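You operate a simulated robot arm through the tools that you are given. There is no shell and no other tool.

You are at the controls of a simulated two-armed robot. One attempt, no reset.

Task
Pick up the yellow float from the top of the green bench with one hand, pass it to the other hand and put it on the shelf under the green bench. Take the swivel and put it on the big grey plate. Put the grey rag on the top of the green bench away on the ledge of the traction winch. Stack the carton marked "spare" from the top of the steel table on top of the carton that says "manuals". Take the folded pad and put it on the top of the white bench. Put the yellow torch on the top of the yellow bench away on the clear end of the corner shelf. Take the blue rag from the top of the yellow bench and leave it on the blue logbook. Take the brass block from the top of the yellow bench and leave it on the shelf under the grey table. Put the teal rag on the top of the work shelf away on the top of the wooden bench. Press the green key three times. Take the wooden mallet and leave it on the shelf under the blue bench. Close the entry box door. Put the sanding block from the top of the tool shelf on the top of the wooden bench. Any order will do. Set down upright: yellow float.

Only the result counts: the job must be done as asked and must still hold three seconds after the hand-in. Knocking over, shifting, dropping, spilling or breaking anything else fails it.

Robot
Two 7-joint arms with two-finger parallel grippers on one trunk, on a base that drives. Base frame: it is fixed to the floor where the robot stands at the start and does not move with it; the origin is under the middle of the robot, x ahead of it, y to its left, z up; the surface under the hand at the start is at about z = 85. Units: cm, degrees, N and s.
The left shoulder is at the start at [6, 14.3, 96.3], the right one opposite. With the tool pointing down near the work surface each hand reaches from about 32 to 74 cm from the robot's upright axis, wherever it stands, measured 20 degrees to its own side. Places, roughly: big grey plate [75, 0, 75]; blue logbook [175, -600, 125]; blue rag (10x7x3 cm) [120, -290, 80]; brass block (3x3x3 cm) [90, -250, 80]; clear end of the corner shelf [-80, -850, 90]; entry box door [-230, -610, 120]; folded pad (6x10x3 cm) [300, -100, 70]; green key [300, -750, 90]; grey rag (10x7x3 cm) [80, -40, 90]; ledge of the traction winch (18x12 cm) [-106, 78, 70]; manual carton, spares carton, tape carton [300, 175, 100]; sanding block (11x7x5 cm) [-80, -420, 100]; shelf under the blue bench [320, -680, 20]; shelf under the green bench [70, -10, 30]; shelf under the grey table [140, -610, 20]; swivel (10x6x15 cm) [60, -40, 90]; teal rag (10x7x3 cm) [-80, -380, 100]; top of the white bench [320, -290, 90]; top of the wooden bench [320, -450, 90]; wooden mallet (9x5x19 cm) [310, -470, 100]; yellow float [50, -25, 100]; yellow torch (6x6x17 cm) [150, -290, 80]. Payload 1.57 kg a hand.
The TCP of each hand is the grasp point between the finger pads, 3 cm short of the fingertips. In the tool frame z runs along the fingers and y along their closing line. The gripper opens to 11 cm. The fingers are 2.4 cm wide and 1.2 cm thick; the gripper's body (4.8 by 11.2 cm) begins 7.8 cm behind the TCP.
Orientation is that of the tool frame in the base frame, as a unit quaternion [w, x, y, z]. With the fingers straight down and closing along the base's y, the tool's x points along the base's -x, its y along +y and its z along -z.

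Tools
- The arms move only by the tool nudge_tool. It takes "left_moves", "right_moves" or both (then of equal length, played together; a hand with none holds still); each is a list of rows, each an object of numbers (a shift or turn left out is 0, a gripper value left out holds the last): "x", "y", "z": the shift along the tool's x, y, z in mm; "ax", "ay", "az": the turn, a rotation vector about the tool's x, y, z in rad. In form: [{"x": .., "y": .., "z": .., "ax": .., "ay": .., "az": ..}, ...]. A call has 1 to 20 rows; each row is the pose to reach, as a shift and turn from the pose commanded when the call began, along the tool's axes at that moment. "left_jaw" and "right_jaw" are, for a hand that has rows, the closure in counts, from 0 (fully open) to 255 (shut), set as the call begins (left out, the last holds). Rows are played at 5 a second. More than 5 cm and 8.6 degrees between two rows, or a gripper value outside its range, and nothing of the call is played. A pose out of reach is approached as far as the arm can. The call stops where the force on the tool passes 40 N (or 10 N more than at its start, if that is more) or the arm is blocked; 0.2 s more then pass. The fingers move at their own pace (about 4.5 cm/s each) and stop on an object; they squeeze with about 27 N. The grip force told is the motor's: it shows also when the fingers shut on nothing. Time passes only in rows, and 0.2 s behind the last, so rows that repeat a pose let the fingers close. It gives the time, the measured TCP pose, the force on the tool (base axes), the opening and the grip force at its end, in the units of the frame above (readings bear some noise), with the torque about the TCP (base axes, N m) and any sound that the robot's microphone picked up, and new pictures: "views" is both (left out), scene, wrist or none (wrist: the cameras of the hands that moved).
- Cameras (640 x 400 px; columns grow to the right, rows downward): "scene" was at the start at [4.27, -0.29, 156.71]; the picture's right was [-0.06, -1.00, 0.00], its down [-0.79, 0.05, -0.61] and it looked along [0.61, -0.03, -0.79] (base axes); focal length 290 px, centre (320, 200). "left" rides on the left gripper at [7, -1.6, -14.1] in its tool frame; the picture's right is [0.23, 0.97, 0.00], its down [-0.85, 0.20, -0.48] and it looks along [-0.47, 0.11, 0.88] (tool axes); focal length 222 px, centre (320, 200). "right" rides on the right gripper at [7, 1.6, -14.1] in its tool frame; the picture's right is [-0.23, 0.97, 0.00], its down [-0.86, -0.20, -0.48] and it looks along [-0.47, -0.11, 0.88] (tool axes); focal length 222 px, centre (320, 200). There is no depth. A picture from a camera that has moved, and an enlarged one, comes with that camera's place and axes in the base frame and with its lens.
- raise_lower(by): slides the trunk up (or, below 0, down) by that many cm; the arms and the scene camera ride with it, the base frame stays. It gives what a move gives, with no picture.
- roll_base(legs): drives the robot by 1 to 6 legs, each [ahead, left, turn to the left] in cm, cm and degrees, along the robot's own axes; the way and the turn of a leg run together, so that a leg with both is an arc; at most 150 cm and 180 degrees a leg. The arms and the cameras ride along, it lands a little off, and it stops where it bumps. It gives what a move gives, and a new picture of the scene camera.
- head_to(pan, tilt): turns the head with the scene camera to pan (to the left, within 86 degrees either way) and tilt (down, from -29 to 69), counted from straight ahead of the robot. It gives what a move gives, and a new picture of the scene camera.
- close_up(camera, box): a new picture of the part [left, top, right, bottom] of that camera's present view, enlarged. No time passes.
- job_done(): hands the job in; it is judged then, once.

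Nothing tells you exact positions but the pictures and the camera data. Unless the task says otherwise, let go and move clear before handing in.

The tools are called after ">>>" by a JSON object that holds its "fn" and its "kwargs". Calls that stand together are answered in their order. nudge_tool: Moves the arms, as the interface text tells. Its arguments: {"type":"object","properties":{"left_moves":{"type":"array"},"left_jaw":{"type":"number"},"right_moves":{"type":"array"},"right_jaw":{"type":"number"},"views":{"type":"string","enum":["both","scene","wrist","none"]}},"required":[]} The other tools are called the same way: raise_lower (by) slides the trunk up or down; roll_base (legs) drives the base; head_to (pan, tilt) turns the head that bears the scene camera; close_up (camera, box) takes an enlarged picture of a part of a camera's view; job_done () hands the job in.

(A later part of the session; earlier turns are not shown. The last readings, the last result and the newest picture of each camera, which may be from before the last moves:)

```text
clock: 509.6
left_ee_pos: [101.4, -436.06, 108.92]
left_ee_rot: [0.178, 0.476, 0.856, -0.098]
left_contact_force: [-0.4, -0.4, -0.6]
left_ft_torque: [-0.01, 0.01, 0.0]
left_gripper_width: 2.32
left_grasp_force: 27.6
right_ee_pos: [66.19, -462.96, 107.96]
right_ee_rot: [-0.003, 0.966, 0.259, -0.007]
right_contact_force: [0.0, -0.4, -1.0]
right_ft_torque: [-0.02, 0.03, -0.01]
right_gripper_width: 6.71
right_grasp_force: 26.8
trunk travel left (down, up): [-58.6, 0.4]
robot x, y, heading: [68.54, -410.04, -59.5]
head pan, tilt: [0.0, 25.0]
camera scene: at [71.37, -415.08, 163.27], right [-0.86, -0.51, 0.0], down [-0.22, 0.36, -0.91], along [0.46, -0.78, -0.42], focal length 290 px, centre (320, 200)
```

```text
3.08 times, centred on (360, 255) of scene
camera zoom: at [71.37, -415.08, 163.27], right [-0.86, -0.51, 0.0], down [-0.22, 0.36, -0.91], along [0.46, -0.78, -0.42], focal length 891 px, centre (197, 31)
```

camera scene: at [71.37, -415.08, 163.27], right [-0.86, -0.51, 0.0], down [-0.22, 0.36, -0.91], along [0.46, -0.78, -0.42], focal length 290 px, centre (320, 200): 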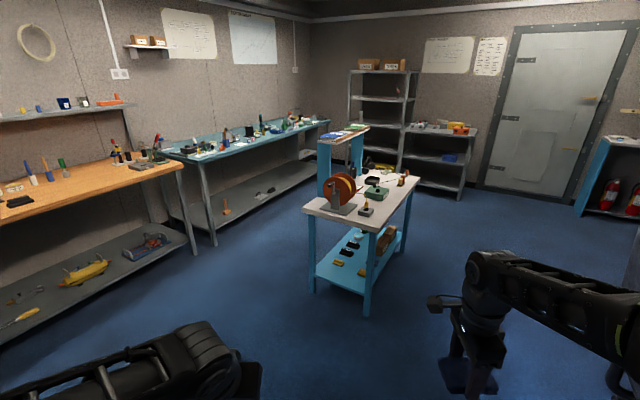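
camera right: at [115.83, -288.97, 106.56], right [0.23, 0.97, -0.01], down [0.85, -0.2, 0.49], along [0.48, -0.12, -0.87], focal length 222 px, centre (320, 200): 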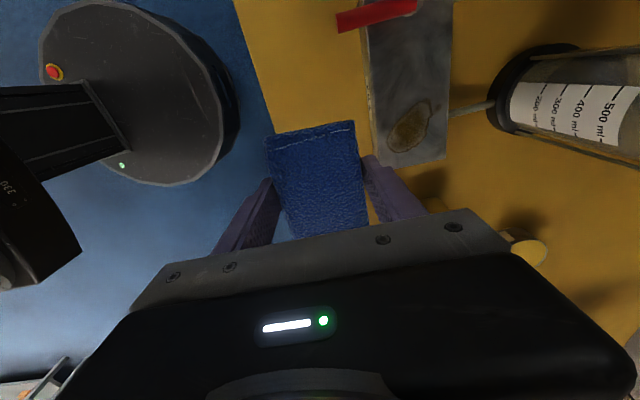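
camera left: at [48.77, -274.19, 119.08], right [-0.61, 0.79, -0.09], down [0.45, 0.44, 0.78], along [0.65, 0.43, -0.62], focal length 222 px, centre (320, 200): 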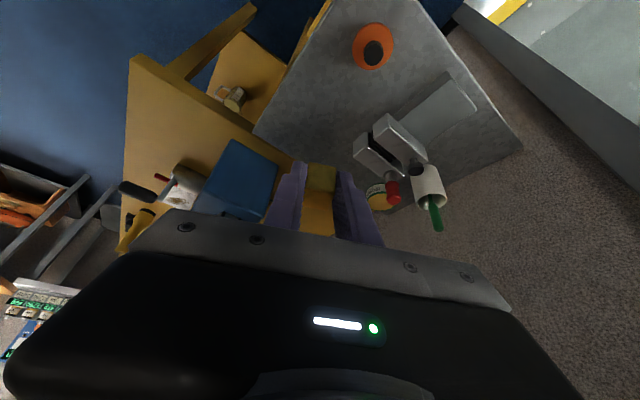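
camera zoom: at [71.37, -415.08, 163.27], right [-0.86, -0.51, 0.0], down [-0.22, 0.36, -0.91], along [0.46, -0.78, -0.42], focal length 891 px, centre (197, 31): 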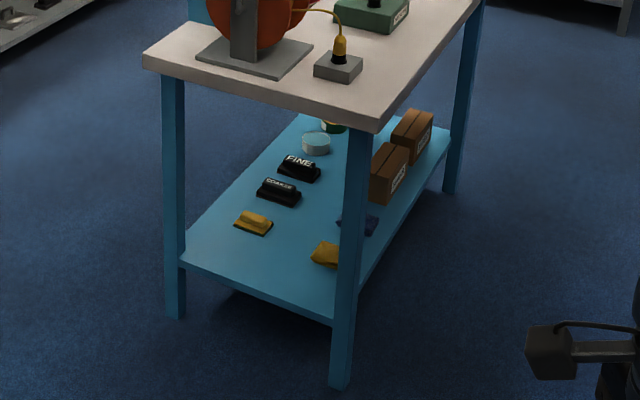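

The blue logbook lies on the raised shelf (z≈125) on the +x side of the grey table. My present straight-down grip can't reach that high, so I'll set the rag down on the wooden bench where the mallet stood and re-grip it with a tilted tool.

>>> {"fn": "roll_base", "kwargs": {"legs": [[0, 0, 59.5], [100, 0, 0], [0, -42, 0], [70, 0, 0]]}}

>>> {"fn": "head_to", "kwargs": {"pan": -10, "tilt": 45}}

```text
clock: 523.2
left_ee_pos: [281.67, -431.04, 108.89]
left_ee_rot: [0.202, -0.021, 0.979, 0.004]
left_contact_force: [-0.4, 0.7, -1.2]
left_ft_torque: [-0.01, 0.01, 0.01]
left_gripper_width: 2.34
left_grasp_force: 26.7
right_ee_pos: [287.9, -475.06, 108.03]
right_ee_rot: [0.002, 0.703, 0.712, -0.008]
right_contact_force: [0.5, 0.7, -0.5]
right_ft_torque: [0.01, 0.03, -0.02]
right_gripper_width: 6.67
right_grasp_force: 27.1
trunk travel left (down, up): [-58.6, 0.4]
robot x, y, heading: [242.76, -446.94, 1.5]
head pan, tilt: [0.0, 25.0]
camera scene: at [248.75, -446.8, 163.28], right [0.02, -1.0, 0.0], down [-0.42, -0.01, -0.91], along [0.91, 0.02, -0.42], focal length 290 px, centre (320, 200)
```

scene: 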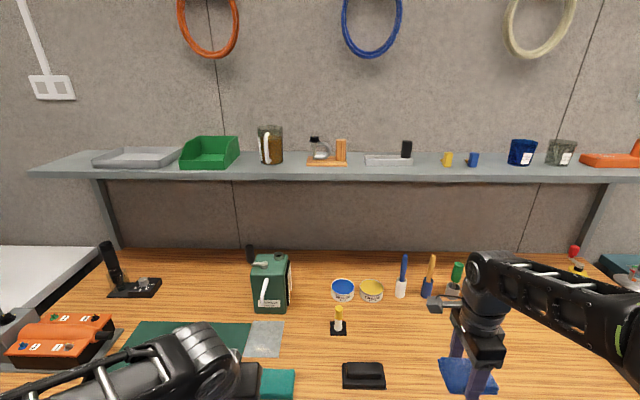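

```text
clock: 524.1
left_ee_pos: [281.5, -431.15, 108.98]
left_ee_rot: [0.203, -0.021, 0.979, 0.004]
left_contact_force: [0.2, -0.5, -0.6]
left_ft_torque: [-0.02, -0.02, 0.0]
left_gripper_width: 2.33
left_grasp_force: 27.1
right_ee_pos: [287.96, -475.02, 108.02]
right_ee_rot: [0.001, 0.703, 0.711, -0.008]
right_contact_force: [0.2, -0.1, -0.3]
right_ft_torque: [-0.02, -0.01, 0.01]
right_gripper_width: 6.68
right_grasp_force: 27.1
trunk travel left (down, up): [-58.6, 0.4]
robot x, y, heading: [242.49, -446.78, 1.4]
head pan, tilt: [-10.0, 45.0]
camera scene: at [247.52, -448.24, 160.23], right [-0.15, -0.99, 0.0], down [-0.7, 0.11, -0.71], along [0.7, -0.11, -0.71], focal length 290 px, centre (320, 200)
```

scene: 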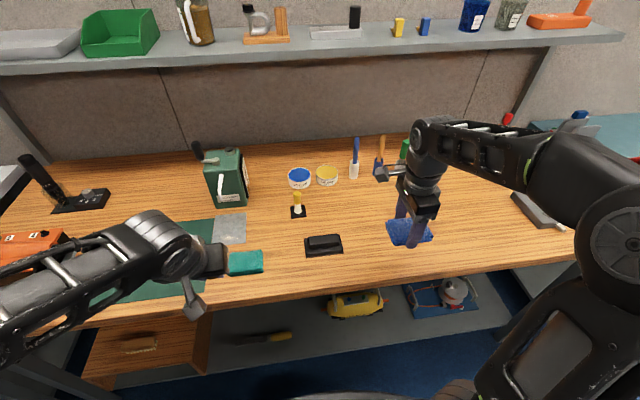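

>>> {"fn": "nudge_tool", "kwargs": {"right_moves": [{"az": -0.143, "y": 10}, {"az": -0.286, "y": 20}, {"az": -0.429, "y": 30}, {"az": -0.572, "y": 40}, {"az": -0.715, "y": 50}, {"az": -0.858, "y": 60}, {"az": -1.0, "y": 70}, {"az": -1.144, "y": 80}, {"az": -1.287, "y": 90}, {"az": -1.43, "y": 100}, {"az": -1.571, "y": 110}, {"az": -1.571, "y": 110, "z": 45}, {"az": -1.571, "y": 110, "z": 90}, {"az": -1.571, "y": 110, "z": 130}, {"az": -1.571, "y": 110, "z": 130}]}}

```text
clock: 527.3
left_ee_pos: [281.49, -430.93, 109.11]
left_ee_rot: [0.203, -0.021, 0.979, 0.004]
left_contact_force: [-0.2, 0.6, -0.9]
left_ft_torque: [0.0, -0.01, 0.01]
left_gripper_width: 2.33
left_grasp_force: 26.9
right_ee_pos: [298.75, -474.94, 94.83]
right_ee_rot: [-0.005, -0.007, 1.0, -0.005]
right_contact_force: [0.4, 0.1, -0.3]
right_ft_torque: [0.01, 0.03, -0.01]
right_gripper_width: 6.71
right_grasp_force: 27.3
trunk travel left (down, up): [-58.6, 0.4]
robot x, y, heading: [242.56, -447.22, 1.6]
head pan, tilt: [-10.0, 45.0]
camera scene: at [247.47, -448.23, 160.23], right [-0.15, -0.99, 0.0], down [-0.7, 0.11, -0.71], along [0.7, -0.11, -0.71], focal length 290 px, centre (320, 200)
camera right: at [291.83, -473.27, 109.17], right [0.22, 0.98, -0.01], down [0.86, -0.18, 0.47], along [0.46, -0.11, -0.88], focal length 222 px, centre (320, 200)
```

scene: 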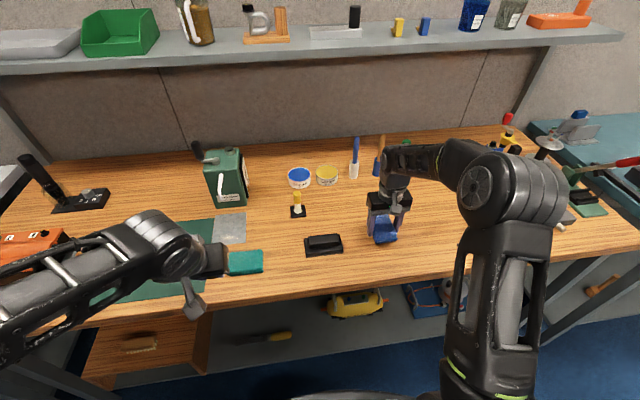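
right: 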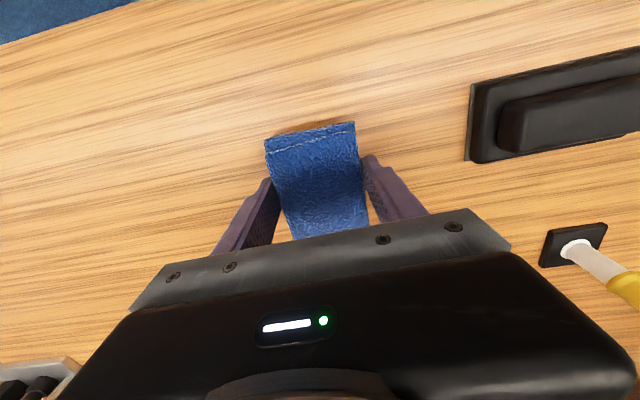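

>>> {"fn": "nudge_tool", "kwargs": {"right_moves": [{"z": 8}, {"z": 13}, {"z": 17}, {"z": 17}], "views": "none"}}

>>> {"fn": "nudge_tool", "kwargs": {"right_moves": [{"z": -1}, {"z": -1}, {"z": -1}, {"z": -1}], "right_jaw": 30, "views": "none"}}

>>> {"fn": "nudge_tool", "kwargs": {"right_moves": [{"z": -45}, {"z": -90}, {"z": -110}, {"z": -110}], "views": "wrist"}}

```text
clock: 528.3
left_ee_pos: [281.53, -431.11, 108.83]
left_ee_rot: [0.203, -0.021, 0.979, 0.004]
left_contact_force: [1.0, -0.3, -1.6]
left_ft_torque: [0.02, 0.01, -0.01]
left_gripper_width: 2.34
left_grasp_force: 26.6
right_ee_pos: [298.74, -475.09, 93.18]
right_ee_rot: [-0.004, -0.006, 1.0, -0.007]
right_contact_force: [-0.8, 0.1, -0.2]
right_ft_torque: [0.08, -0.04, -0.01]
right_gripper_width: 6.71
right_grasp_force: 27.1
trunk travel left (down, up): [-58.6, 0.4]
robot x, y, heading: [242.73, -447.24, 1.5]
head pan, tilt: [-10.0, 45.0]
```

```text
clock: 529.3
left_ee_pos: [281.51, -431.04, 108.77]
left_ee_rot: [0.202, -0.021, 0.979, 0.005]
left_contact_force: [-0.2, 0.2, -0.9]
left_ft_torque: [0.03, -0.03, -0.01]
left_gripper_width: 2.33
left_grasp_force: 26.8
right_ee_pos: [298.65, -475.06, 93.31]
right_ee_rot: [-0.004, -0.006, 1.0, -0.007]
right_contact_force: [0.4, 0.4, 0.0]
right_ft_torque: [-0.01, -0.01, 0.01]
right_gripper_width: 9.69
right_grasp_force: 0.1
trunk travel left (down, up): [-58.6, 0.4]
robot x, y, heading: [242.15, -446.94, 1.6]
head pan, tilt: [-10.0, 45.0]
```

```text
clock: 530.3
left_ee_pos: [281.56, -431.11, 108.98]
left_ee_rot: [0.203, -0.022, 0.979, 0.005]
left_contact_force: [0.9, 0.2, -0.9]
left_ft_torque: [0.0, 0.07, 0.0]
left_gripper_width: 2.32
left_grasp_force: 26.9
right_ee_pos: [298.78, -475.13, 104.28]
right_ee_rot: [-0.004, -0.006, 1.0, -0.006]
right_contact_force: [0.2, 0.5, 0.2]
right_ft_torque: [-0.01, 0.01, -0.01]
right_gripper_width: 9.7
right_grasp_force: 0.0
trunk travel left (down, up): [-58.6, 0.4]
robot x, y, heading: [242.5, -447.31, 1.4]
head pan, tilt: [-10.0, 45.0]
camera right: at [291.92, -473.48, 118.62], right [0.22, 0.98, -0.01], down [0.86, -0.18, 0.47], along [0.46, -0.11, -0.88], focal length 222 px, centre (320, 200)
```

right: 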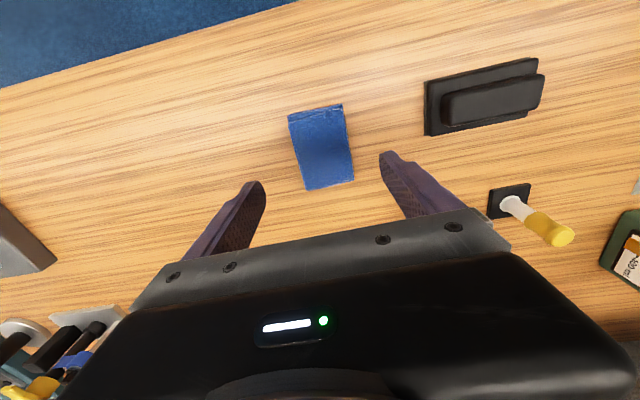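

>>> {"fn": "nudge_tool", "kwargs": {"right_moves": [{"x": 12, "z": 0, "ay": -0.137}, {"x": 24, "z": 0, "ay": -0.274}, {"x": 36, "z": 5, "ay": -0.411}, {"x": 48, "z": 15, "ay": -0.548}, {"x": 60, "z": 30, "ay": -0.685}, {"x": 70, "z": 48, "ay": -0.822}, {"x": 78, "z": 64, "ay": -0.96}, {"x": 78, "z": 64, "ay": -0.96}]}}

```text
clock: 532.1
left_ee_pos: [281.61, -431.02, 108.86]
left_ee_rot: [0.203, -0.021, 0.979, 0.004]
left_contact_force: [0.0, -0.4, -1.5]
left_ft_torque: [-0.01, 0.05, -0.02]
left_gripper_width: 2.3
left_grasp_force: 27.5
right_ee_pos: [291.89, -477.27, 100.58]
right_ee_rot: [0.39, 0.004, 0.92, -0.041]
right_contact_force: [0.0, 0.4, -0.1]
right_ft_torque: [0.0, 0.01, -0.03]
right_gripper_width: 9.69
right_grasp_force: 0.0
right hand out of reach, approached as far as the arm can: row 5, 6, 7, 8
trunk travel left (down, up): [-58.6, 0.4]
robot x, y, heading: [242.75, -447.25, 1.4]
head pan, tilt: [-10.0, 45.0]
camera scene: at [247.48, -448.26, 160.23], right [-0.15, -0.99, 0.0], down [-0.7, 0.11, -0.71], along [0.7, -0.11, -0.71], focal length 290 px, centre (320, 200)
camera right: at [277.04, -474.71, 105.31], right [0.2, 0.98, 0.09], down [0.24, -0.14, 0.96], along [0.95, -0.17, -0.26], focal length 222 px, centre (320, 200)
```

scene: 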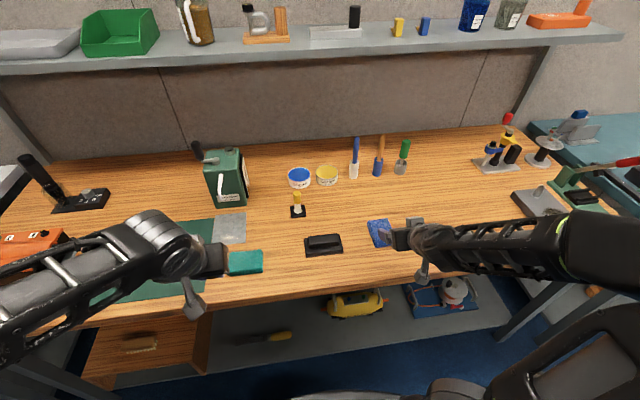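
right: 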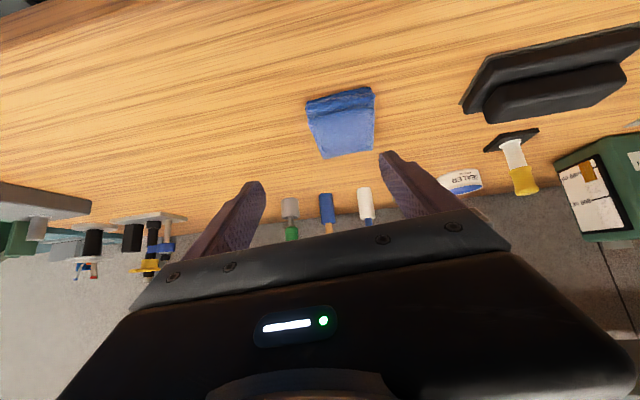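

>>> {"fn": "roll_base", "kwargs": {"legs": [[-10, 0, -1.4]]}}

>>> {"fn": "nudge_tool", "kwargs": {"right_moves": [{"ay": 0.08}, {"ay": 0.17}, {"ay": 0.17}], "views": "wrist"}}

```text
clock: 533.2
left_ee_pos: [272.18, -432.21, 109.05]
left_ee_rot: [0.204, -0.008, 0.979, 0.001]
left_contact_force: [0.0, -0.7, -1.2]
left_ft_torque: [0.01, 0.03, -0.01]
left_gripper_width: 2.34
left_grasp_force: 26.7
right_ee_pos: [281.44, -478.69, 100.69]
right_ee_rot: [0.39, 0.017, 0.919, -0.047]
right_contact_force: [-0.9, -0.4, 1.0]
right_ft_torque: [0.01, -0.04, -0.01]
right_gripper_width: 9.7
right_grasp_force: 0.1
trunk travel left (down, up): [-58.6, 0.4]
robot x, y, heading: [232.93, -447.16, -0.2]
head pan, tilt: [-10.0, 45.0]
camera scene: at [237.6, -448.48, 160.23], right [-0.18, -0.98, 0.0], down [-0.69, 0.13, -0.71], along [0.7, -0.13, -0.71], focal length 290 px, centre (320, 200)
```

scene: 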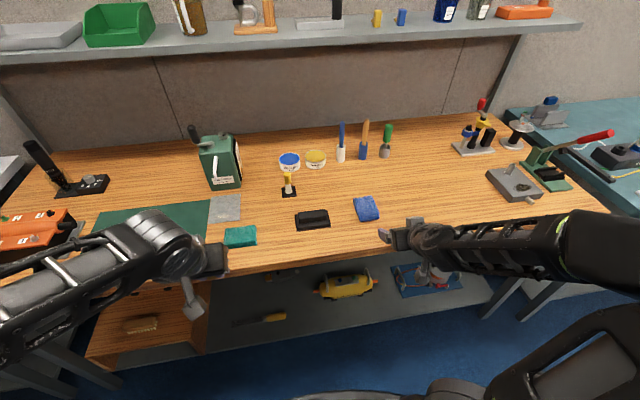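

```text
clock: 534.0
left_ee_pos: [272.29, -432.3, 109.03]
left_ee_rot: [0.203, -0.008, 0.979, 0.001]
left_contact_force: [0.1, -1.0, 0.0]
left_ft_torque: [-0.03, 0.0, 0.0]
left_gripper_width: 2.35
left_grasp_force: 27.0
right_ee_pos: [281.57, -478.67, 100.53]
right_ee_rot: [0.311, 0.021, 0.949, -0.046]
right_contact_force: [-0.1, 0.2, -0.3]
right_ft_torque: [0.01, 0.01, -0.03]
right_gripper_width: 9.71
right_grasp_force: 0.0
trunk travel left (down, up): [-58.6, 0.4]
robot x, y, heading: [233.24, -447.12, -0.1]
head pan, tilt: [-10.0, 45.0]
camera right: at [267.67, -475.64, 107.74], right [0.25, 0.97, 0.06], down [0.39, -0.16, 0.9], along [0.88, -0.2, -0.42], focal length 222 px, centre (320, 200)
```

right: 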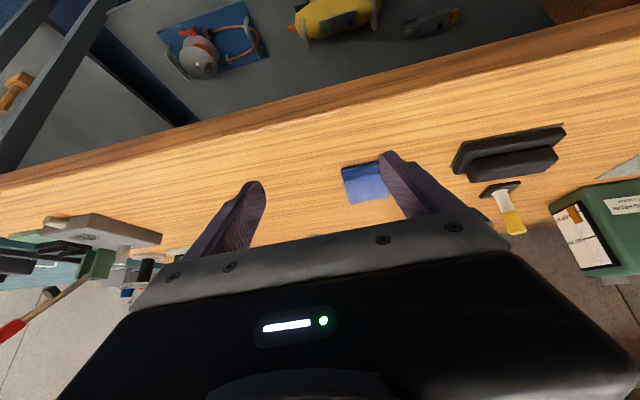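

>>> {"fn": "nudge_tool", "kwargs": {"right_moves": [{"x": -22, "y": 15, "z": 20, "ax": -0.035, "ay": -0.08}, {"x": -44, "y": 30, "z": 40, "ax": -0.07, "ay": -0.16}, {"x": -65, "y": 44, "z": 61, "ax": -0.101, "ay": -0.24}, {"x": -65, "y": 44, "z": 61, "ax": -0.101, "ay": -0.24}], "views": "wrist"}}

```text
clock: 535.0
left_ee_pos: [272.15, -432.17, 109.05]
left_ee_rot: [0.203, -0.008, 0.979, 0.001]
left_contact_force: [0.6, -0.2, -0.4]
left_ft_torque: [-0.01, 0.0, -0.01]
left_gripper_width: 2.34
left_grasp_force: 27.0
right_ee_pos: [290.64, -474.93, 99.04]
right_ee_rot: [0.423, -0.001, 0.906, 0.0]
right_contact_force: [0.0, 0.3, 0.2]
right_ft_torque: [0.02, 0.0, 0.03]
right_gripper_width: 9.7
right_grasp_force: 0.1
trunk travel left (down, up): [-58.6, 0.4]
robot x, y, heading: [233.2, -447.23, -0.4]
head pan, tilt: [-10.0, 45.0]
camera right: at [275.2, -473.35, 102.97], right [0.14, 0.97, 0.17], down [0.18, -0.2, 0.96], along [0.97, -0.11, -0.21], focal length 222 px, centre (320, 200)
```

right: 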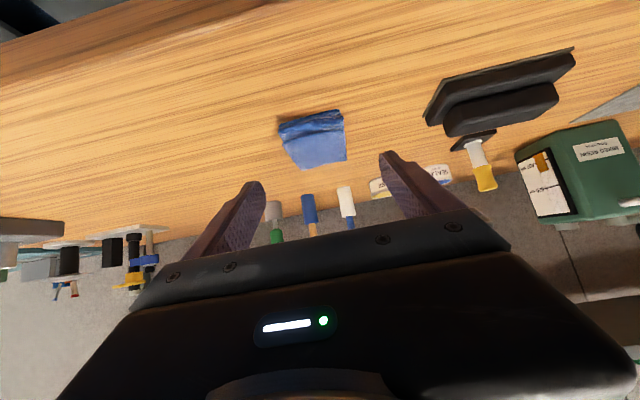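

>>> {"fn": "nudge_tool", "kwargs": {"right_moves": [{"z": 40}, {"z": 75}, {"z": 90}, {"z": 90}], "views": "wrist"}}

>>> {"fn": "nudge_tool", "kwargs": {"right_moves": [{"z": 0}, {"z": 0}, {"z": 0}, {"z": 0}], "right_jaw": 255, "views": "wrist"}}

```text
clock: 536.0
left_ee_pos: [272.32, -432.2, 109.07]
left_ee_rot: [0.203, -0.008, 0.979, 0.002]
left_contact_force: [0.1, -0.1, -0.7]
left_ft_torque: [0.0, -0.01, -0.02]
left_gripper_width: 2.35
left_grasp_force: 27.4
right_ee_pos: [297.49, -475.13, 93.15]
right_ee_rot: [0.423, 0.0, 0.906, 0.0]
right_contact_force: [0.1, -0.6, -0.7]
right_ft_torque: [-0.04, -0.03, 0.01]
right_gripper_width: 9.68
right_grasp_force: 0.1
trunk travel left (down, up): [-58.6, 0.4]
robot x, y, heading: [232.91, -447.42, -0.2]
head pan, tilt: [-10.0, 45.0]
camera right: at [282.18, -473.54, 97.0], right [0.15, 0.97, 0.17], down [0.18, -0.2, 0.96], along [0.97, -0.11, -0.21], focal length 222 px, centre (320, 200)
```

right: 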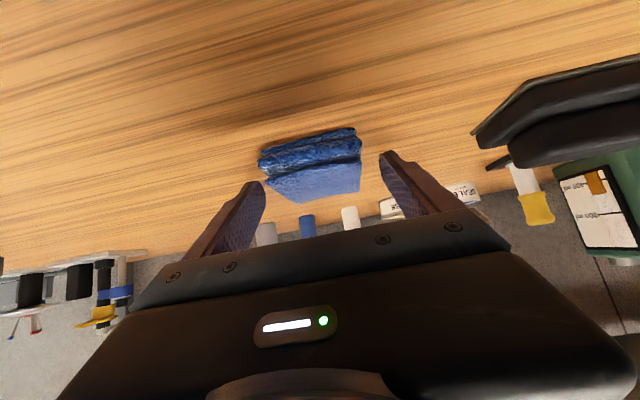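

```text
clock: 537.0
left_ee_pos: [272.14, -432.23, 108.92]
left_ee_rot: [0.203, -0.008, 0.979, 0.002]
left_contact_force: [0.4, -0.3, -2.4]
left_ft_torque: [0.01, 0.03, 0.02]
left_gripper_width: 2.33
left_grasp_force: 26.9
right_ee_pos: [297.5, -475.08, 93.15]
right_ee_rot: [0.422, 0.0, 0.907, 0.0]
right_contact_force: [0.1, -0.4, 1.0]
right_ft_torque: [-0.01, 0.07, 0.03]
right_gripper_width: 6.72
right_grasp_force: 26.6
trunk travel left (down, up): [-58.6, 0.4]
robot x, y, heading: [232.96, -447.23, -0.2]
head pan, tilt: [-10.0, 45.0]
camera right: at [282.17, -473.54, 97.01], right [0.14, 0.97, 0.17], down [0.18, -0.2, 0.96], along [0.97, -0.11, -0.21], focal length 222 px, centre (320, 200)
```

right: 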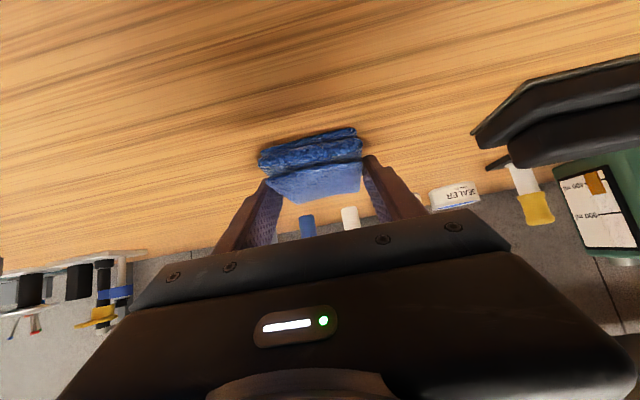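

The rag is re-gripped with a 50° tilt. I'll lift it, pull back, and turn around in the open area before approaching the grey table from its +x side.

>>> {"fn": "nudge_tool", "kwargs": {"right_moves": [{"x": -38, "z": -32}, {"x": -76, "z": -64}, {"x": -110, "z": -92}, {"x": -95, "z": -125}, {"x": -75, "z": -160}, {"x": -60, "z": -180}, {"x": -60, "z": -180}], "views": "none"}}

>>> {"fn": "roll_base", "kwargs": {"legs": [[-22, 0, 0], [0, 0, -120]]}}

>>> {"fn": "head_to", "kwargs": {"pan": 0, "tilt": 20}}

```text
clock: 538.6
left_ee_pos: [272.35, -432.22, 108.99]
left_ee_rot: [0.203, -0.007, 0.979, 0.002]
left_contact_force: [0.7, -0.3, -0.5]
left_ft_torque: [0.0, 0.05, 0.03]
left_gripper_width: 2.34
left_grasp_force: 26.9
right_ee_pos: [287.5, -474.99, 109.36]
right_ee_rot: [0.422, -0.001, 0.906, 0.001]
right_contact_force: [-0.2, 0.4, -0.8]
right_ft_torque: [0.01, 0.0, 0.05]
right_gripper_width: 6.74
right_grasp_force: 26.8
trunk travel left (down, up): [-58.6, 0.4]
robot x, y, heading: [233.19, -447.27, -0.2]
head pan, tilt: [-10.0, 45.0]
```

```text
clock: 545.4
left_ee_pos: [201.71, -488.14, 109.03]
left_ee_rot: [0.098, 0.858, 0.472, -0.178]
left_contact_force: [-0.2, 0.3, -1.7]
left_ft_torque: [-0.01, -0.02, 0.0]
left_gripper_width: 2.33
left_grasp_force: 27.1
right_ee_pos: [157.62, -477.31, 109.43]
right_ee_rot: [0.201, 0.797, 0.431, -0.372]
right_contact_force: [0.5, -0.6, -0.4]
right_ft_torque: [0.01, -0.02, -0.01]
right_gripper_width: 6.7
right_grasp_force: 26.7
trunk travel left (down, up): [-58.6, 0.4]
robot x, y, heading: [210.61, -447.21, -123.4]
head pan, tilt: [-10.0, 45.0]
camera scene: at [206.7, -450.35, 160.22], right [-0.72, 0.69, 0.0], down [0.49, 0.51, -0.71], along [-0.49, -0.51, -0.71], focal length 290 px, centre (320, 200)
```

scene: 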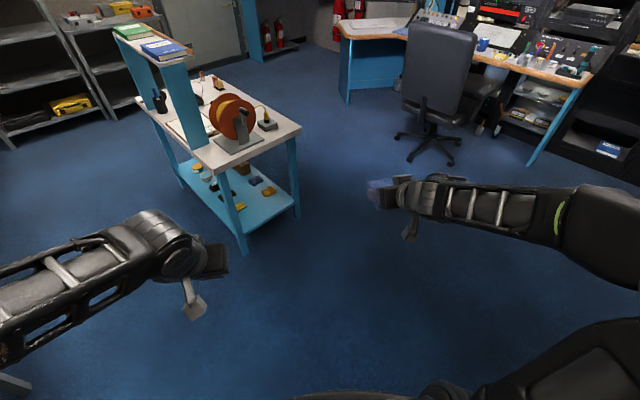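

```text
clock: 546.3
left_ee_pos: [201.8, -488.16, 108.99]
left_ee_rot: [0.098, 0.858, 0.472, -0.178]
left_contact_force: [0.3, 0.7, -0.7]
left_ft_torque: [0.0, -0.01, 0.02]
left_gripper_width: 2.34
left_grasp_force: 26.7
right_ee_pos: [157.66, -477.25, 109.42]
right_ee_rot: [0.202, 0.797, 0.431, -0.372]
right_contact_force: [0.9, 0.7, 0.7]
right_ft_torque: [0.01, -0.03, -0.01]
right_gripper_width: 6.75
right_grasp_force: 26.7
trunk travel left (down, up): [-58.6, 0.4]
robot x, y, heading: [210.96, -446.9, -123.6]
head pan, tilt: [0.0, 20.0]
camera scene: at [207.16, -452.22, 164.08], right [-0.83, 0.55, 0.0], down [0.19, 0.29, -0.94], along [-0.52, -0.78, -0.34], focal length 290 px, centre (320, 200)
```

scene: 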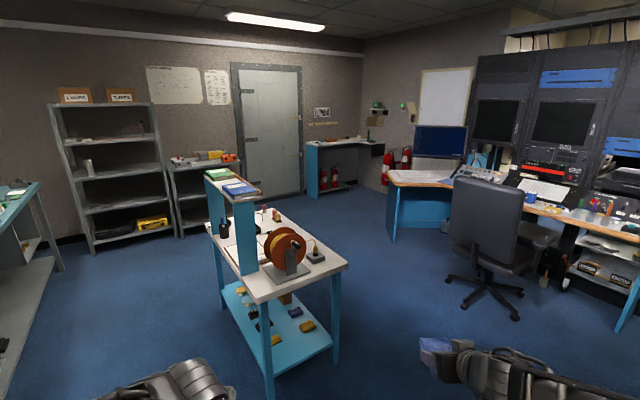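

>>> {"fn": "close_up", "kwargs": {"camera": "scene", "box": [190, 155, 350, 265]}}

>>> {"fn": "close_up", "kwargs": {"camera": "scene", "box": [200, 240, 360, 400]}}

```text
3.64 times, centred on (270, 210) of scene
camera zoom: at [207.16, -452.22, 164.08], right [-0.83, 0.55, 0.0], down [0.19, 0.29, -0.94], along [-0.52, -0.78, -0.34], focal length 1053 px, centre (502, 164)
```

zoom: 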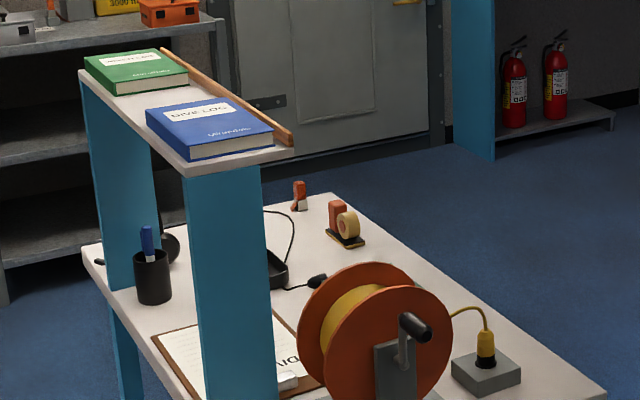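

```text
2.50 times, centred on (280, 320) of scene
camera zoom: at [207.16, -452.22, 164.08], right [-0.83, 0.55, 0.0], down [0.19, 0.29, -0.94], along [-0.52, -0.78, -0.34], focal length 724 px, centre (420, -100)
```

zoom: 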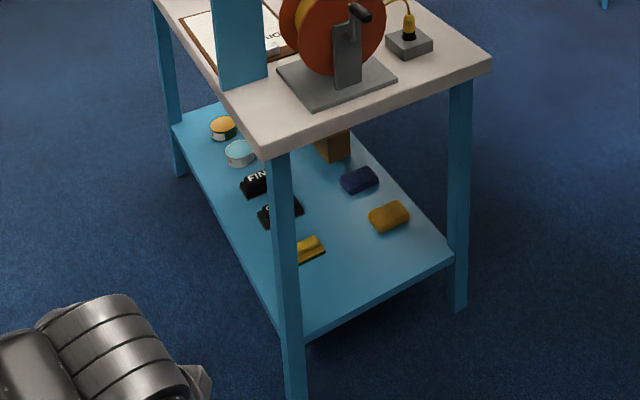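

The dive log is centred at (163.6,-590.7), top z≈120. I'll turn to face −x in the open, then strafe alongside the table on its +x side.

>>> {"fn": "roll_base", "kwargs": {"legs": [[0, 0, -56.5], [-27, 0, 0], [0, 90, 0], [0, 76, 0]]}}

>>> {"fn": "head_to", "kwargs": {"pan": -10, "tilt": 35}}

```text
clock: 558.7
left_ee_pos: [196.71, -627.01, 109.01]
left_ee_rot: [0.002, 0.979, 0.011, -0.202]
left_contact_force: [0.3, -0.5, -0.4]
left_ft_torque: [-0.01, -0.03, 0.02]
left_gripper_width: 2.34
left_grasp_force: 26.9
right_ee_pos: [181.27, -584.38, 109.43]
right_ee_rot: [0.002, 0.906, 0.004, -0.423]
right_contact_force: [0.7, -0.5, -0.2]
right_ft_torque: [0.02, -0.04, -0.06]
right_gripper_width: 6.73
right_grasp_force: 26.8
trunk travel left (down, up): [-58.6, 0.4]
robot x, y, heading: [236.21, -611.52, -179.9]
head pan, tilt: [0.0, 20.0]
camera scene: at [229.41, -611.7, 164.09], right [0.0, 1.0, 0.0], down [0.34, 0.0, -0.94], along [-0.94, 0.0, -0.34], focal length 290 px, centre (320, 200)
```

scene: 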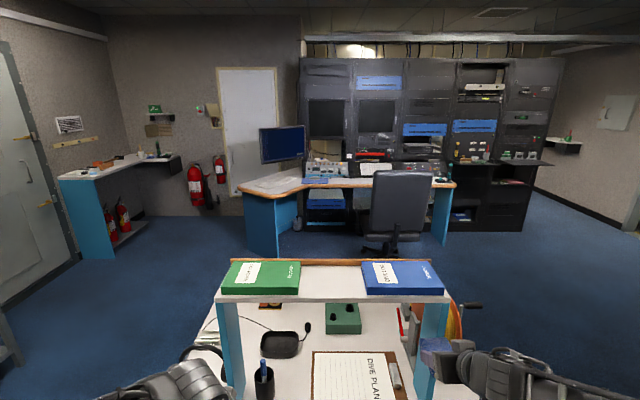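

```text
clock: 559.5
left_ee_pos: [196.64, -626.86, 108.94]
left_ee_rot: [0.003, 0.979, 0.011, -0.203]
left_contact_force: [-0.2, -0.3, -0.9]
left_ft_torque: [-0.02, -0.05, -0.01]
left_gripper_width: 2.34
left_grasp_force: 27.1
right_ee_pos: [181.1, -584.25, 109.35]
right_ee_rot: [0.001, 0.906, 0.003, -0.424]
right_contact_force: [-1.0, 0.5, -0.3]
right_ft_torque: [-0.04, 0.01, 0.01]
right_gripper_width: 6.71
right_grasp_force: 26.8
trunk travel left (down, up): [-58.6, 0.4]
robot x, y, heading: [236.15, -612.11, -180.0]
head pan, tilt: [-10.0, 35.0]
camera scene: at [230.04, -610.11, 161.71], right [0.17, 0.99, 0.0], down [0.56, -0.1, -0.82], along [-0.81, 0.14, -0.57], focal length 290 px, centre (320, 200)
```

scene: 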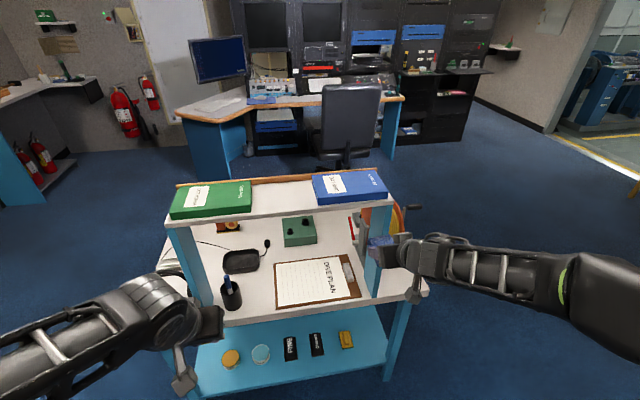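

I'll raise the rag to z≈128 while shifting to y≈-590.

>>> {"fn": "nudge_tool", "kwargs": {"right_moves": [{"x": -30, "z": -25, "y": 15}, {"x": -60, "z": -50, "y": 30}, {"x": -90, "z": -75, "y": 45}, {"x": -120, "z": -100, "y": 62}, {"x": -146, "z": -122, "y": 62}, {"x": -146, "z": -122, "y": 62}]}}

```text
clock: 560.9
left_ee_pos: [196.83, -626.94, 109.02]
left_ee_rot: [0.002, 0.979, 0.011, -0.202]
left_contact_force: [-0.7, -0.3, -1.0]
left_ft_torque: [-0.01, 0.0, -0.02]
left_gripper_width: 2.32
left_grasp_force: 27.4
right_ee_pos: [181.2, -590.4, 128.78]
right_ee_rot: [0.0, 0.907, 0.003, -0.422]
right_contact_force: [1.0, 0.3, -0.6]
right_ft_torque: [-0.03, -0.03, 0.0]
right_gripper_width: 6.73
right_grasp_force: 26.7
trunk travel left (down, up): [-58.6, 0.4]
robot x, y, heading: [235.9, -611.87, -179.9]
head pan, tilt: [-10.0, 35.0]
camera scene: at [230.01, -610.1, 161.7], right [0.17, 0.99, 0.0], down [0.57, -0.1, -0.82], along [-0.81, 0.14, -0.57], focal length 290 px, centre (320, 200)
camera right: at [196.47, -592.02, 132.62], right [-0.14, -0.97, 0.17], down [-0.19, 0.2, 0.96], along [-0.97, 0.1, -0.21], focal length 222 px, centre (320, 200)
```

scene: 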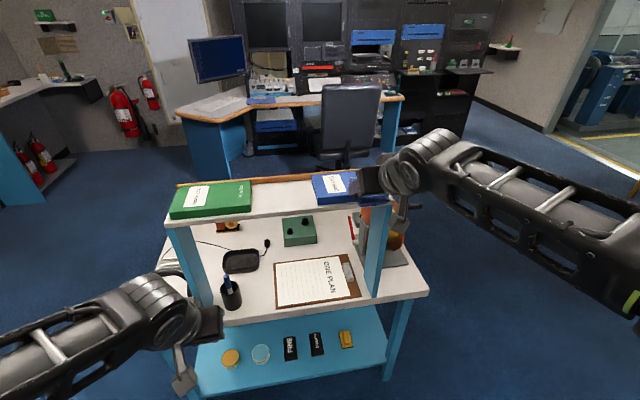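
right: 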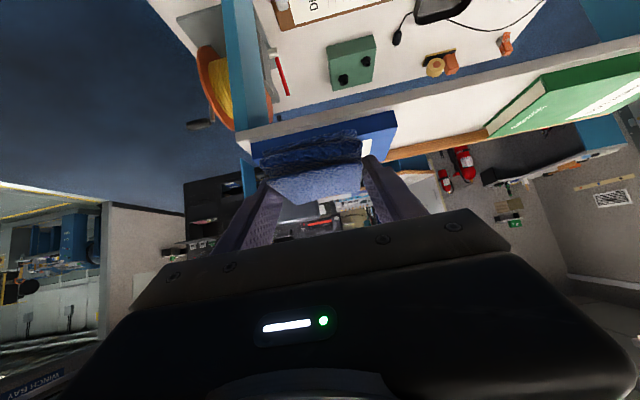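

>>> {"fn": "roll_base", "kwargs": {"legs": [[14, 0, 0]]}}

>>> {"fn": "nudge_tool", "kwargs": {"right_moves": [{"x": -8, "z": 10}, {"x": -14, "z": 17}, {"x": -14, "z": 17}]}}

```text
clock: 562.2
left_ee_pos: [182.84, -626.93, 108.84]
left_ee_rot: [0.002, 0.979, 0.011, -0.203]
left_contact_force: [-0.8, -1.3, -0.2]
left_ft_torque: [0.01, -0.01, 0.03]
left_gripper_width: 2.31
left_grasp_force: 26.9
right_ee_pos: [167.35, -590.51, 128.68]
right_ee_rot: [0.002, 0.907, 0.003, -0.422]
right_contact_force: [-0.4, -0.4, -1.6]
right_ft_torque: [-0.03, -0.01, -0.01]
right_gripper_width: 6.73
right_grasp_force: 27.0
trunk travel left (down, up): [-58.6, 0.4]
robot x, y, heading: [222.25, -611.94, -179.7]
head pan, tilt: [-10.0, 35.0]
camera scene: at [216.12, -610.13, 161.7], right [0.17, 0.98, 0.0], down [0.57, -0.1, -0.82], along [-0.81, 0.14, -0.57], focal length 290 px, centre (320, 200)
```

scene: 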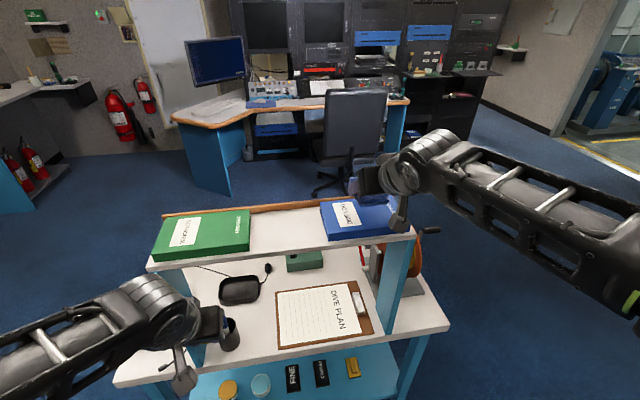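

```text
clock: 563.0
left_ee_pos: [182.95, -626.94, 108.97]
left_ee_rot: [0.001, 0.979, 0.01, -0.204]
left_contact_force: [-0.3, 1.2, -1.6]
left_ft_torque: [-0.01, -0.05, 0.04]
left_gripper_width: 2.33
left_grasp_force: 26.5
right_ee_pos: [165.2, -590.57, 128.79]
right_ee_rot: [0.002, 0.906, 0.003, -0.423]
right_contact_force: [-1.0, -0.4, -0.1]
right_ft_torque: [-0.01, 0.01, 0.0]
right_gripper_width: 6.7
right_grasp_force: 27.2
trunk travel left (down, up): [-58.6, 0.4]
robot x, y, heading: [222.39, -611.61, -180.0]
head pan, tilt: [-10.0, 35.0]
camera scene: at [216.33, -610.13, 161.71], right [0.17, 0.98, 0.0], down [0.57, -0.1, -0.82], along [-0.81, 0.14, -0.57], focal length 290 px, centre (320, 200)
camera right: at [180.51, -592.11, 132.62], right [-0.14, -0.97, 0.17], down [-0.19, 0.2, 0.96], along [-0.97, 0.1, -0.21], focal length 222 px, centre (320, 200)
```

scene: 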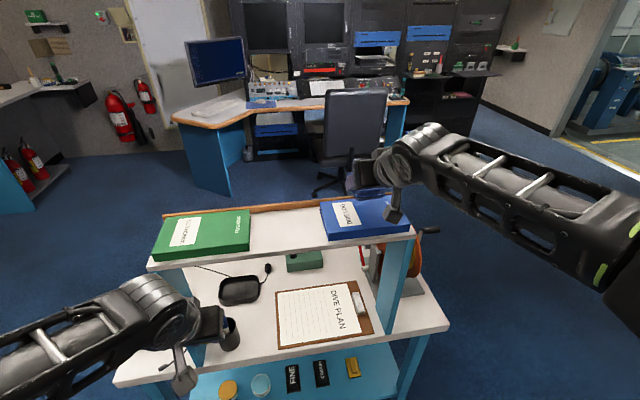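
right: 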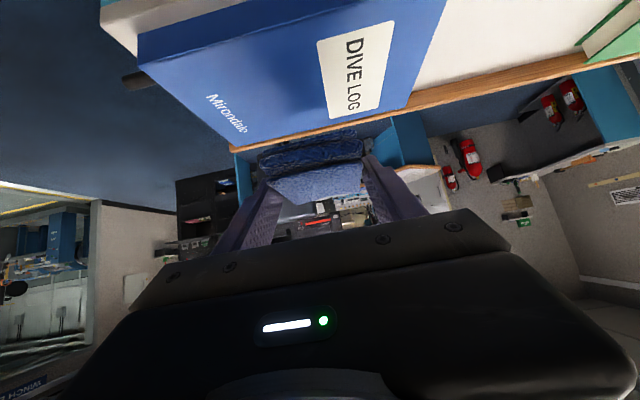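

The rag is over the dive log. I'll lower it until it touches.

>>> {"fn": "nudge_tool", "kwargs": {"right_moves": [{"x": 16, "z": 13}, {"x": 27, "z": 22}, {"x": 33, "z": 28}, {"x": 39, "z": 32}, {"x": 43, "z": 36}, {"x": 47, "z": 39}, {"x": 50, "z": 42}], "views": "none"}}

```text
clock: 564.6
left_ee_pos: [183.17, -626.92, 109.14]
left_ee_rot: [0.002, 0.979, 0.011, -0.204]
left_contact_force: [-0.2, 0.0, -1.4]
left_ft_torque: [-0.01, -0.05, -0.05]
left_gripper_width: 2.33
left_grasp_force: 27.2
right_ee_pos: [165.22, -590.63, 123.06]
right_ee_rot: [0.002, 0.903, 0.004, -0.429]
right_contact_force: [-5.5, 2.6, 34.5]
right_ft_torque: [0.1, 0.0, 0.01]
right_gripper_width: 6.75
right_grasp_force: 27.0
trunk travel left (down, up): [-58.6, 0.4]
robot x, y, heading: [221.85, -611.99, -179.9]
head pan, tilt: [-10.0, 35.0]
```

>>> {"fn": "nudge_tool", "kwargs": {"right_moves": [{"x": -3, "z": -2}, {"x": -3, "z": -2}, {"x": -3, "z": -2}, {"x": -3, "z": -2}], "right_jaw": 40, "views": "wrist"}}

>>> {"fn": "nudge_tool", "kwargs": {"right_moves": [{"z": -40}, {"z": -80}, {"z": -120}, {"z": -140}, {"z": -140}]}}

```text
clock: 565.6
left_ee_pos: [183.14, -627.01, 109.13]
left_ee_rot: [0.001, 0.979, 0.011, -0.203]
left_contact_force: [0.1, 0.5, -1.6]
left_ft_torque: [0.0, -0.04, -0.03]
left_gripper_width: 2.35
left_grasp_force: 26.3
right_ee_pos: [165.43, -590.6, 122.66]
right_ee_rot: [0.002, 0.906, 0.004, -0.424]
right_contact_force: [3.0, -4.1, 19.6]
right_ft_torque: [0.09, 0.28, 0.25]
right_gripper_width: 8.49
right_grasp_force: 0.0
trunk travel left (down, up): [-58.6, 0.4]
robot x, y, heading: [222.39, -612.3, -180.1]
head pan, tilt: [-10.0, 35.0]
camera right: at [180.76, -592.22, 126.53], right [-0.14, -0.98, 0.17], down [-0.18, 0.2, 0.96], along [-0.97, 0.1, -0.2], focal length 222 px, centre (320, 200)
```

right: 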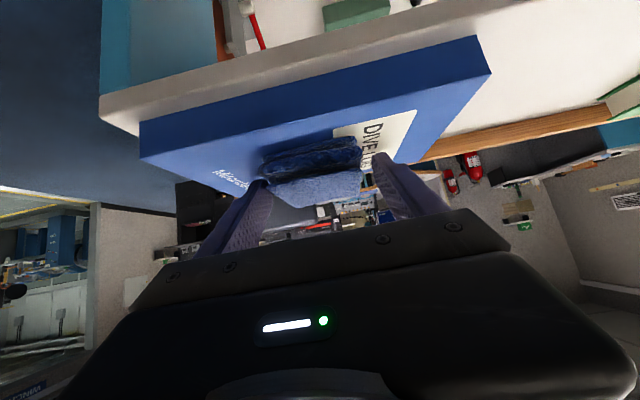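

```text
clock: 566.8
left_ee_pos: [182.88, -626.85, 108.98]
left_ee_rot: [0.002, 0.979, 0.011, -0.202]
left_contact_force: [0.0, -0.6, -0.8]
left_ft_torque: [0.01, -0.04, 0.03]
left_gripper_width: 2.31
left_grasp_force: 27.0
right_ee_pos: [175.83, -590.61, 131.52]
right_ee_rot: [0.002, 0.906, 0.004, -0.422]
right_contact_force: [0.4, 0.7, -0.2]
right_ft_torque: [0.03, -0.02, 0.03]
right_gripper_width: 9.27
right_grasp_force: 0.0
trunk travel left (down, up): [-58.6, 0.4]
robot x, y, heading: [222.21, -612.11, -179.9]
head pan, tilt: [-10.0, 35.0]
camera scene: at [216.32, -610.12, 161.7], right [0.17, 0.98, 0.0], down [0.57, -0.1, -0.82], along [-0.81, 0.14, -0.57], focal length 290 px, centre (320, 200)
camera right: at [191.0, -592.12, 135.43], right [-0.14, -0.97, 0.17], down [-0.19, 0.2, 0.96], along [-0.97, 0.1, -0.21], focal length 222 px, centre (320, 200)
```

scene: 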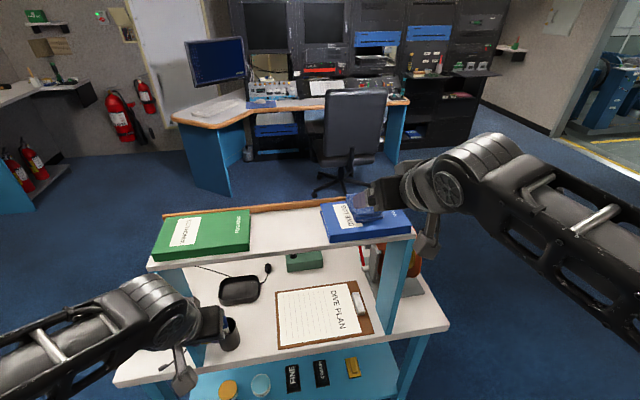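
right: 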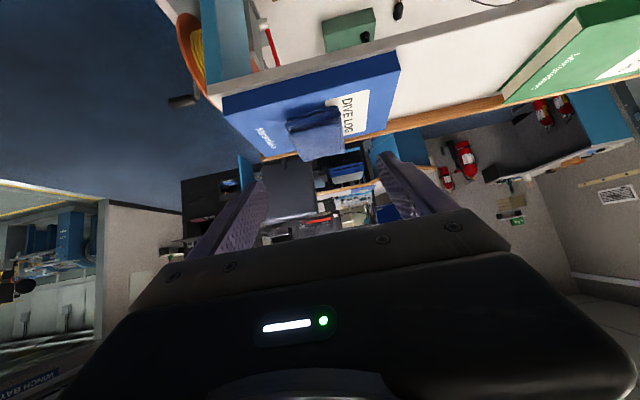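

>>> {"fn": "roll_base", "kwargs": {"legs": [[-14, 0, 0]]}}

>>> {"fn": "close_up", "kwargs": {"camera": "scene", "box": [290, 150, 430, 240]}}

```text
clock: 568.1
left_ee_pos: [197.1, -626.8, 109.03]
left_ee_rot: [0.003, 0.979, 0.01, -0.203]
left_contact_force: [0.9, -0.5, -0.9]
left_ft_torque: [0.0, 0.02, 0.02]
left_gripper_width: 2.33
left_grasp_force: 27.3
right_ee_pos: [189.92, -590.46, 131.62]
right_ee_rot: [0.001, 0.906, 0.002, -0.423]
right_contact_force: [0.4, 0.0, 0.0]
right_ft_torque: [-0.02, 0.0, 0.02]
right_gripper_width: 9.27
right_grasp_force: 0.1
trunk travel left (down, up): [-58.6, 0.4]
robot x, y, heading: [236.16, -611.68, 180.1]
head pan, tilt: [-10.0, 35.0]
camera scene: at [230.6, -610.11, 161.71], right [0.17, 0.98, 0.0], down [0.56, -0.1, -0.82], along [-0.81, 0.14, -0.57], focal length 290 px, centre (320, 200)
```

scene: 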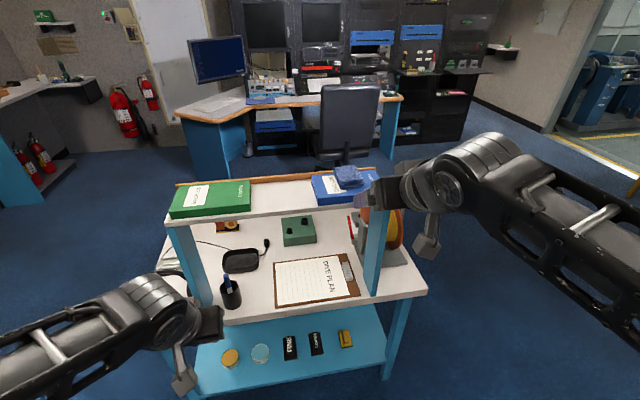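

```text
4.44 times, centred on (360, 195) of scene
camera zoom: at [230.6, -610.11, 161.71], right [0.17, 0.98, 0.0], down [0.56, -0.1, -0.82], along [-0.81, 0.14, -0.57], focal length 1287 px, centre (142, 222)
```

zoom: 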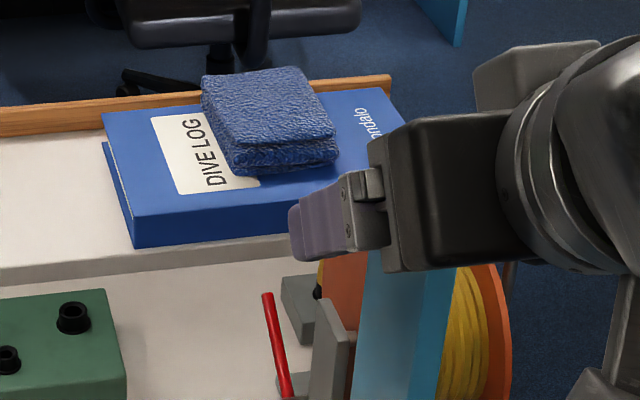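

The rag rests on the dive log. Next, the brass block onto the table's lower shelf: first I'll tuck the right arm in and lower the trunk.

>>> {"fn": "nudge_tool", "kwargs": {"right_moves": [{"x": 32, "z": 12, "ay": 0.125}, {"x": 65, "z": 25, "ay": 0.25}, {"x": 98, "z": 37, "ay": 0.375}, {"x": 130, "z": 50, "ay": 0.5}, {"x": 163, "z": 62, "ay": 0.625}, {"x": 195, "z": 75, "ay": 0.75}, {"x": 228, "z": 87, "ay": 0.873}, {"x": 228, "z": 87, "ay": 0.873}], "right_jaw": 0, "views": "none"}}

>>> {"fn": "raise_lower", "kwargs": {"by": -40}}

>>> {"fn": "raise_lower", "kwargs": {"by": -16}}

>>> {"fn": "head_to", "kwargs": {"pan": 5, "tilt": 45}}

```text
clock: 569.9
left_ee_pos: [197.05, -626.81, 109.04]
left_ee_rot: [0.002, 0.979, 0.009, -0.203]
left_contact_force: [-0.1, 0.3, -1.3]
left_ft_torque: [0.0, -0.02, 0.01]
left_gripper_width: 2.32
left_grasp_force: 27.2
right_ee_pos: [197.92, -590.12, 108.8]
right_ee_rot: [0.0, 1.0, 0.003, 0.001]
right_contact_force: [-0.1, 0.0, 0.7]
right_ft_torque: [0.03, 0.0, -0.03]
right_gripper_width: 10.98
right_grasp_force: 0.1
trunk travel left (down, up): [-58.6, 0.4]
robot x, y, heading: [235.9, -611.53, 180.0]
head pan, tilt: [-10.0, 35.0]
```

```text
clock: 573.7
left_ee_pos: [197.02, -626.96, 68.95]
left_ee_rot: [0.002, 0.979, 0.01, -0.203]
left_contact_force: [0.7, -0.7, -0.9]
left_ft_torque: [0.02, 0.03, -0.03]
left_gripper_width: 2.33
left_grasp_force: 26.9
right_ee_pos: [197.73, -590.28, 68.83]
right_ee_rot: [-0.001, 1.0, 0.002, 0.0]
right_contact_force: [-0.2, 0.7, -0.2]
right_ft_torque: [-0.03, 0.0, 0.0]
right_gripper_width: 11.0
right_grasp_force: 0.0
trunk travel left (down, up): [-18.6, 40.4]
robot x, y, heading: [236.11, -611.41, 180.2]
head pan, tilt: [-10.0, 35.0]
```

```text
clock: 575.6
left_ee_pos: [197.01, -626.89, 53.05]
left_ee_rot: [0.002, 0.979, 0.01, -0.202]
left_contact_force: [1.3, -0.8, -1.6]
left_ft_torque: [-0.02, 0.01, -0.02]
left_gripper_width: 2.33
left_grasp_force: 27.3
right_ee_pos: [197.74, -590.28, 52.73]
right_ee_rot: [-0.001, 1.0, 0.003, 0.0]
right_contact_force: [0.2, -0.7, 0.9]
right_ft_torque: [-0.03, -0.02, -0.01]
right_gripper_width: 10.99
right_grasp_force: 0.0
trunk travel left (down, up): [-2.6, 56.4]
robot x, y, heading: [236.58, -611.66, 180.4]
head pan, tilt: [-10.0, 35.0]
```

```text
clock: 576.3
left_ee_pos: [196.9, -626.85, 52.99]
left_ee_rot: [0.002, 0.979, 0.009, -0.203]
left_contact_force: [0.5, 0.2, 0.1]
left_ft_torque: [0.0, 0.01, 0.0]
left_gripper_width: 2.33
left_grasp_force: 27.1
right_ee_pos: [197.72, -590.29, 52.64]
right_ee_rot: [0.0, 1.0, 0.002, 0.001]
right_contact_force: [1.2, -0.9, 0.3]
right_ft_torque: [0.02, 0.0, 0.04]
right_gripper_width: 10.98
right_grasp_force: 0.1
trunk travel left (down, up): [-2.6, 56.4]
robot x, y, heading: [236.05, -611.74, 179.9]
head pan, tilt: [5.0, 45.0]
camera scene: at [230.97, -612.34, 104.23], right [-0.09, 1.0, 0.0], down [0.7, 0.06, -0.71], along [-0.7, -0.06, -0.71], focal length 290 px, centre (320, 200)
```

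scene: 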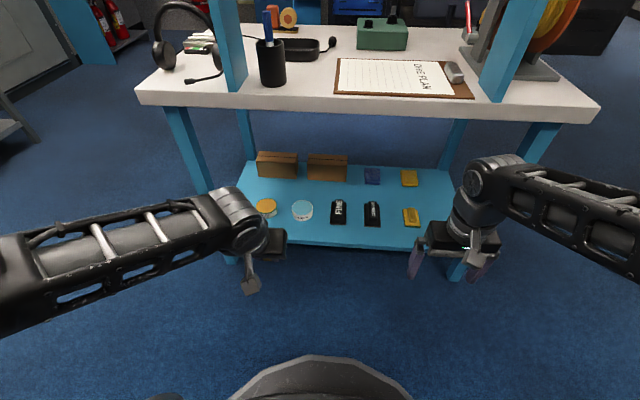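

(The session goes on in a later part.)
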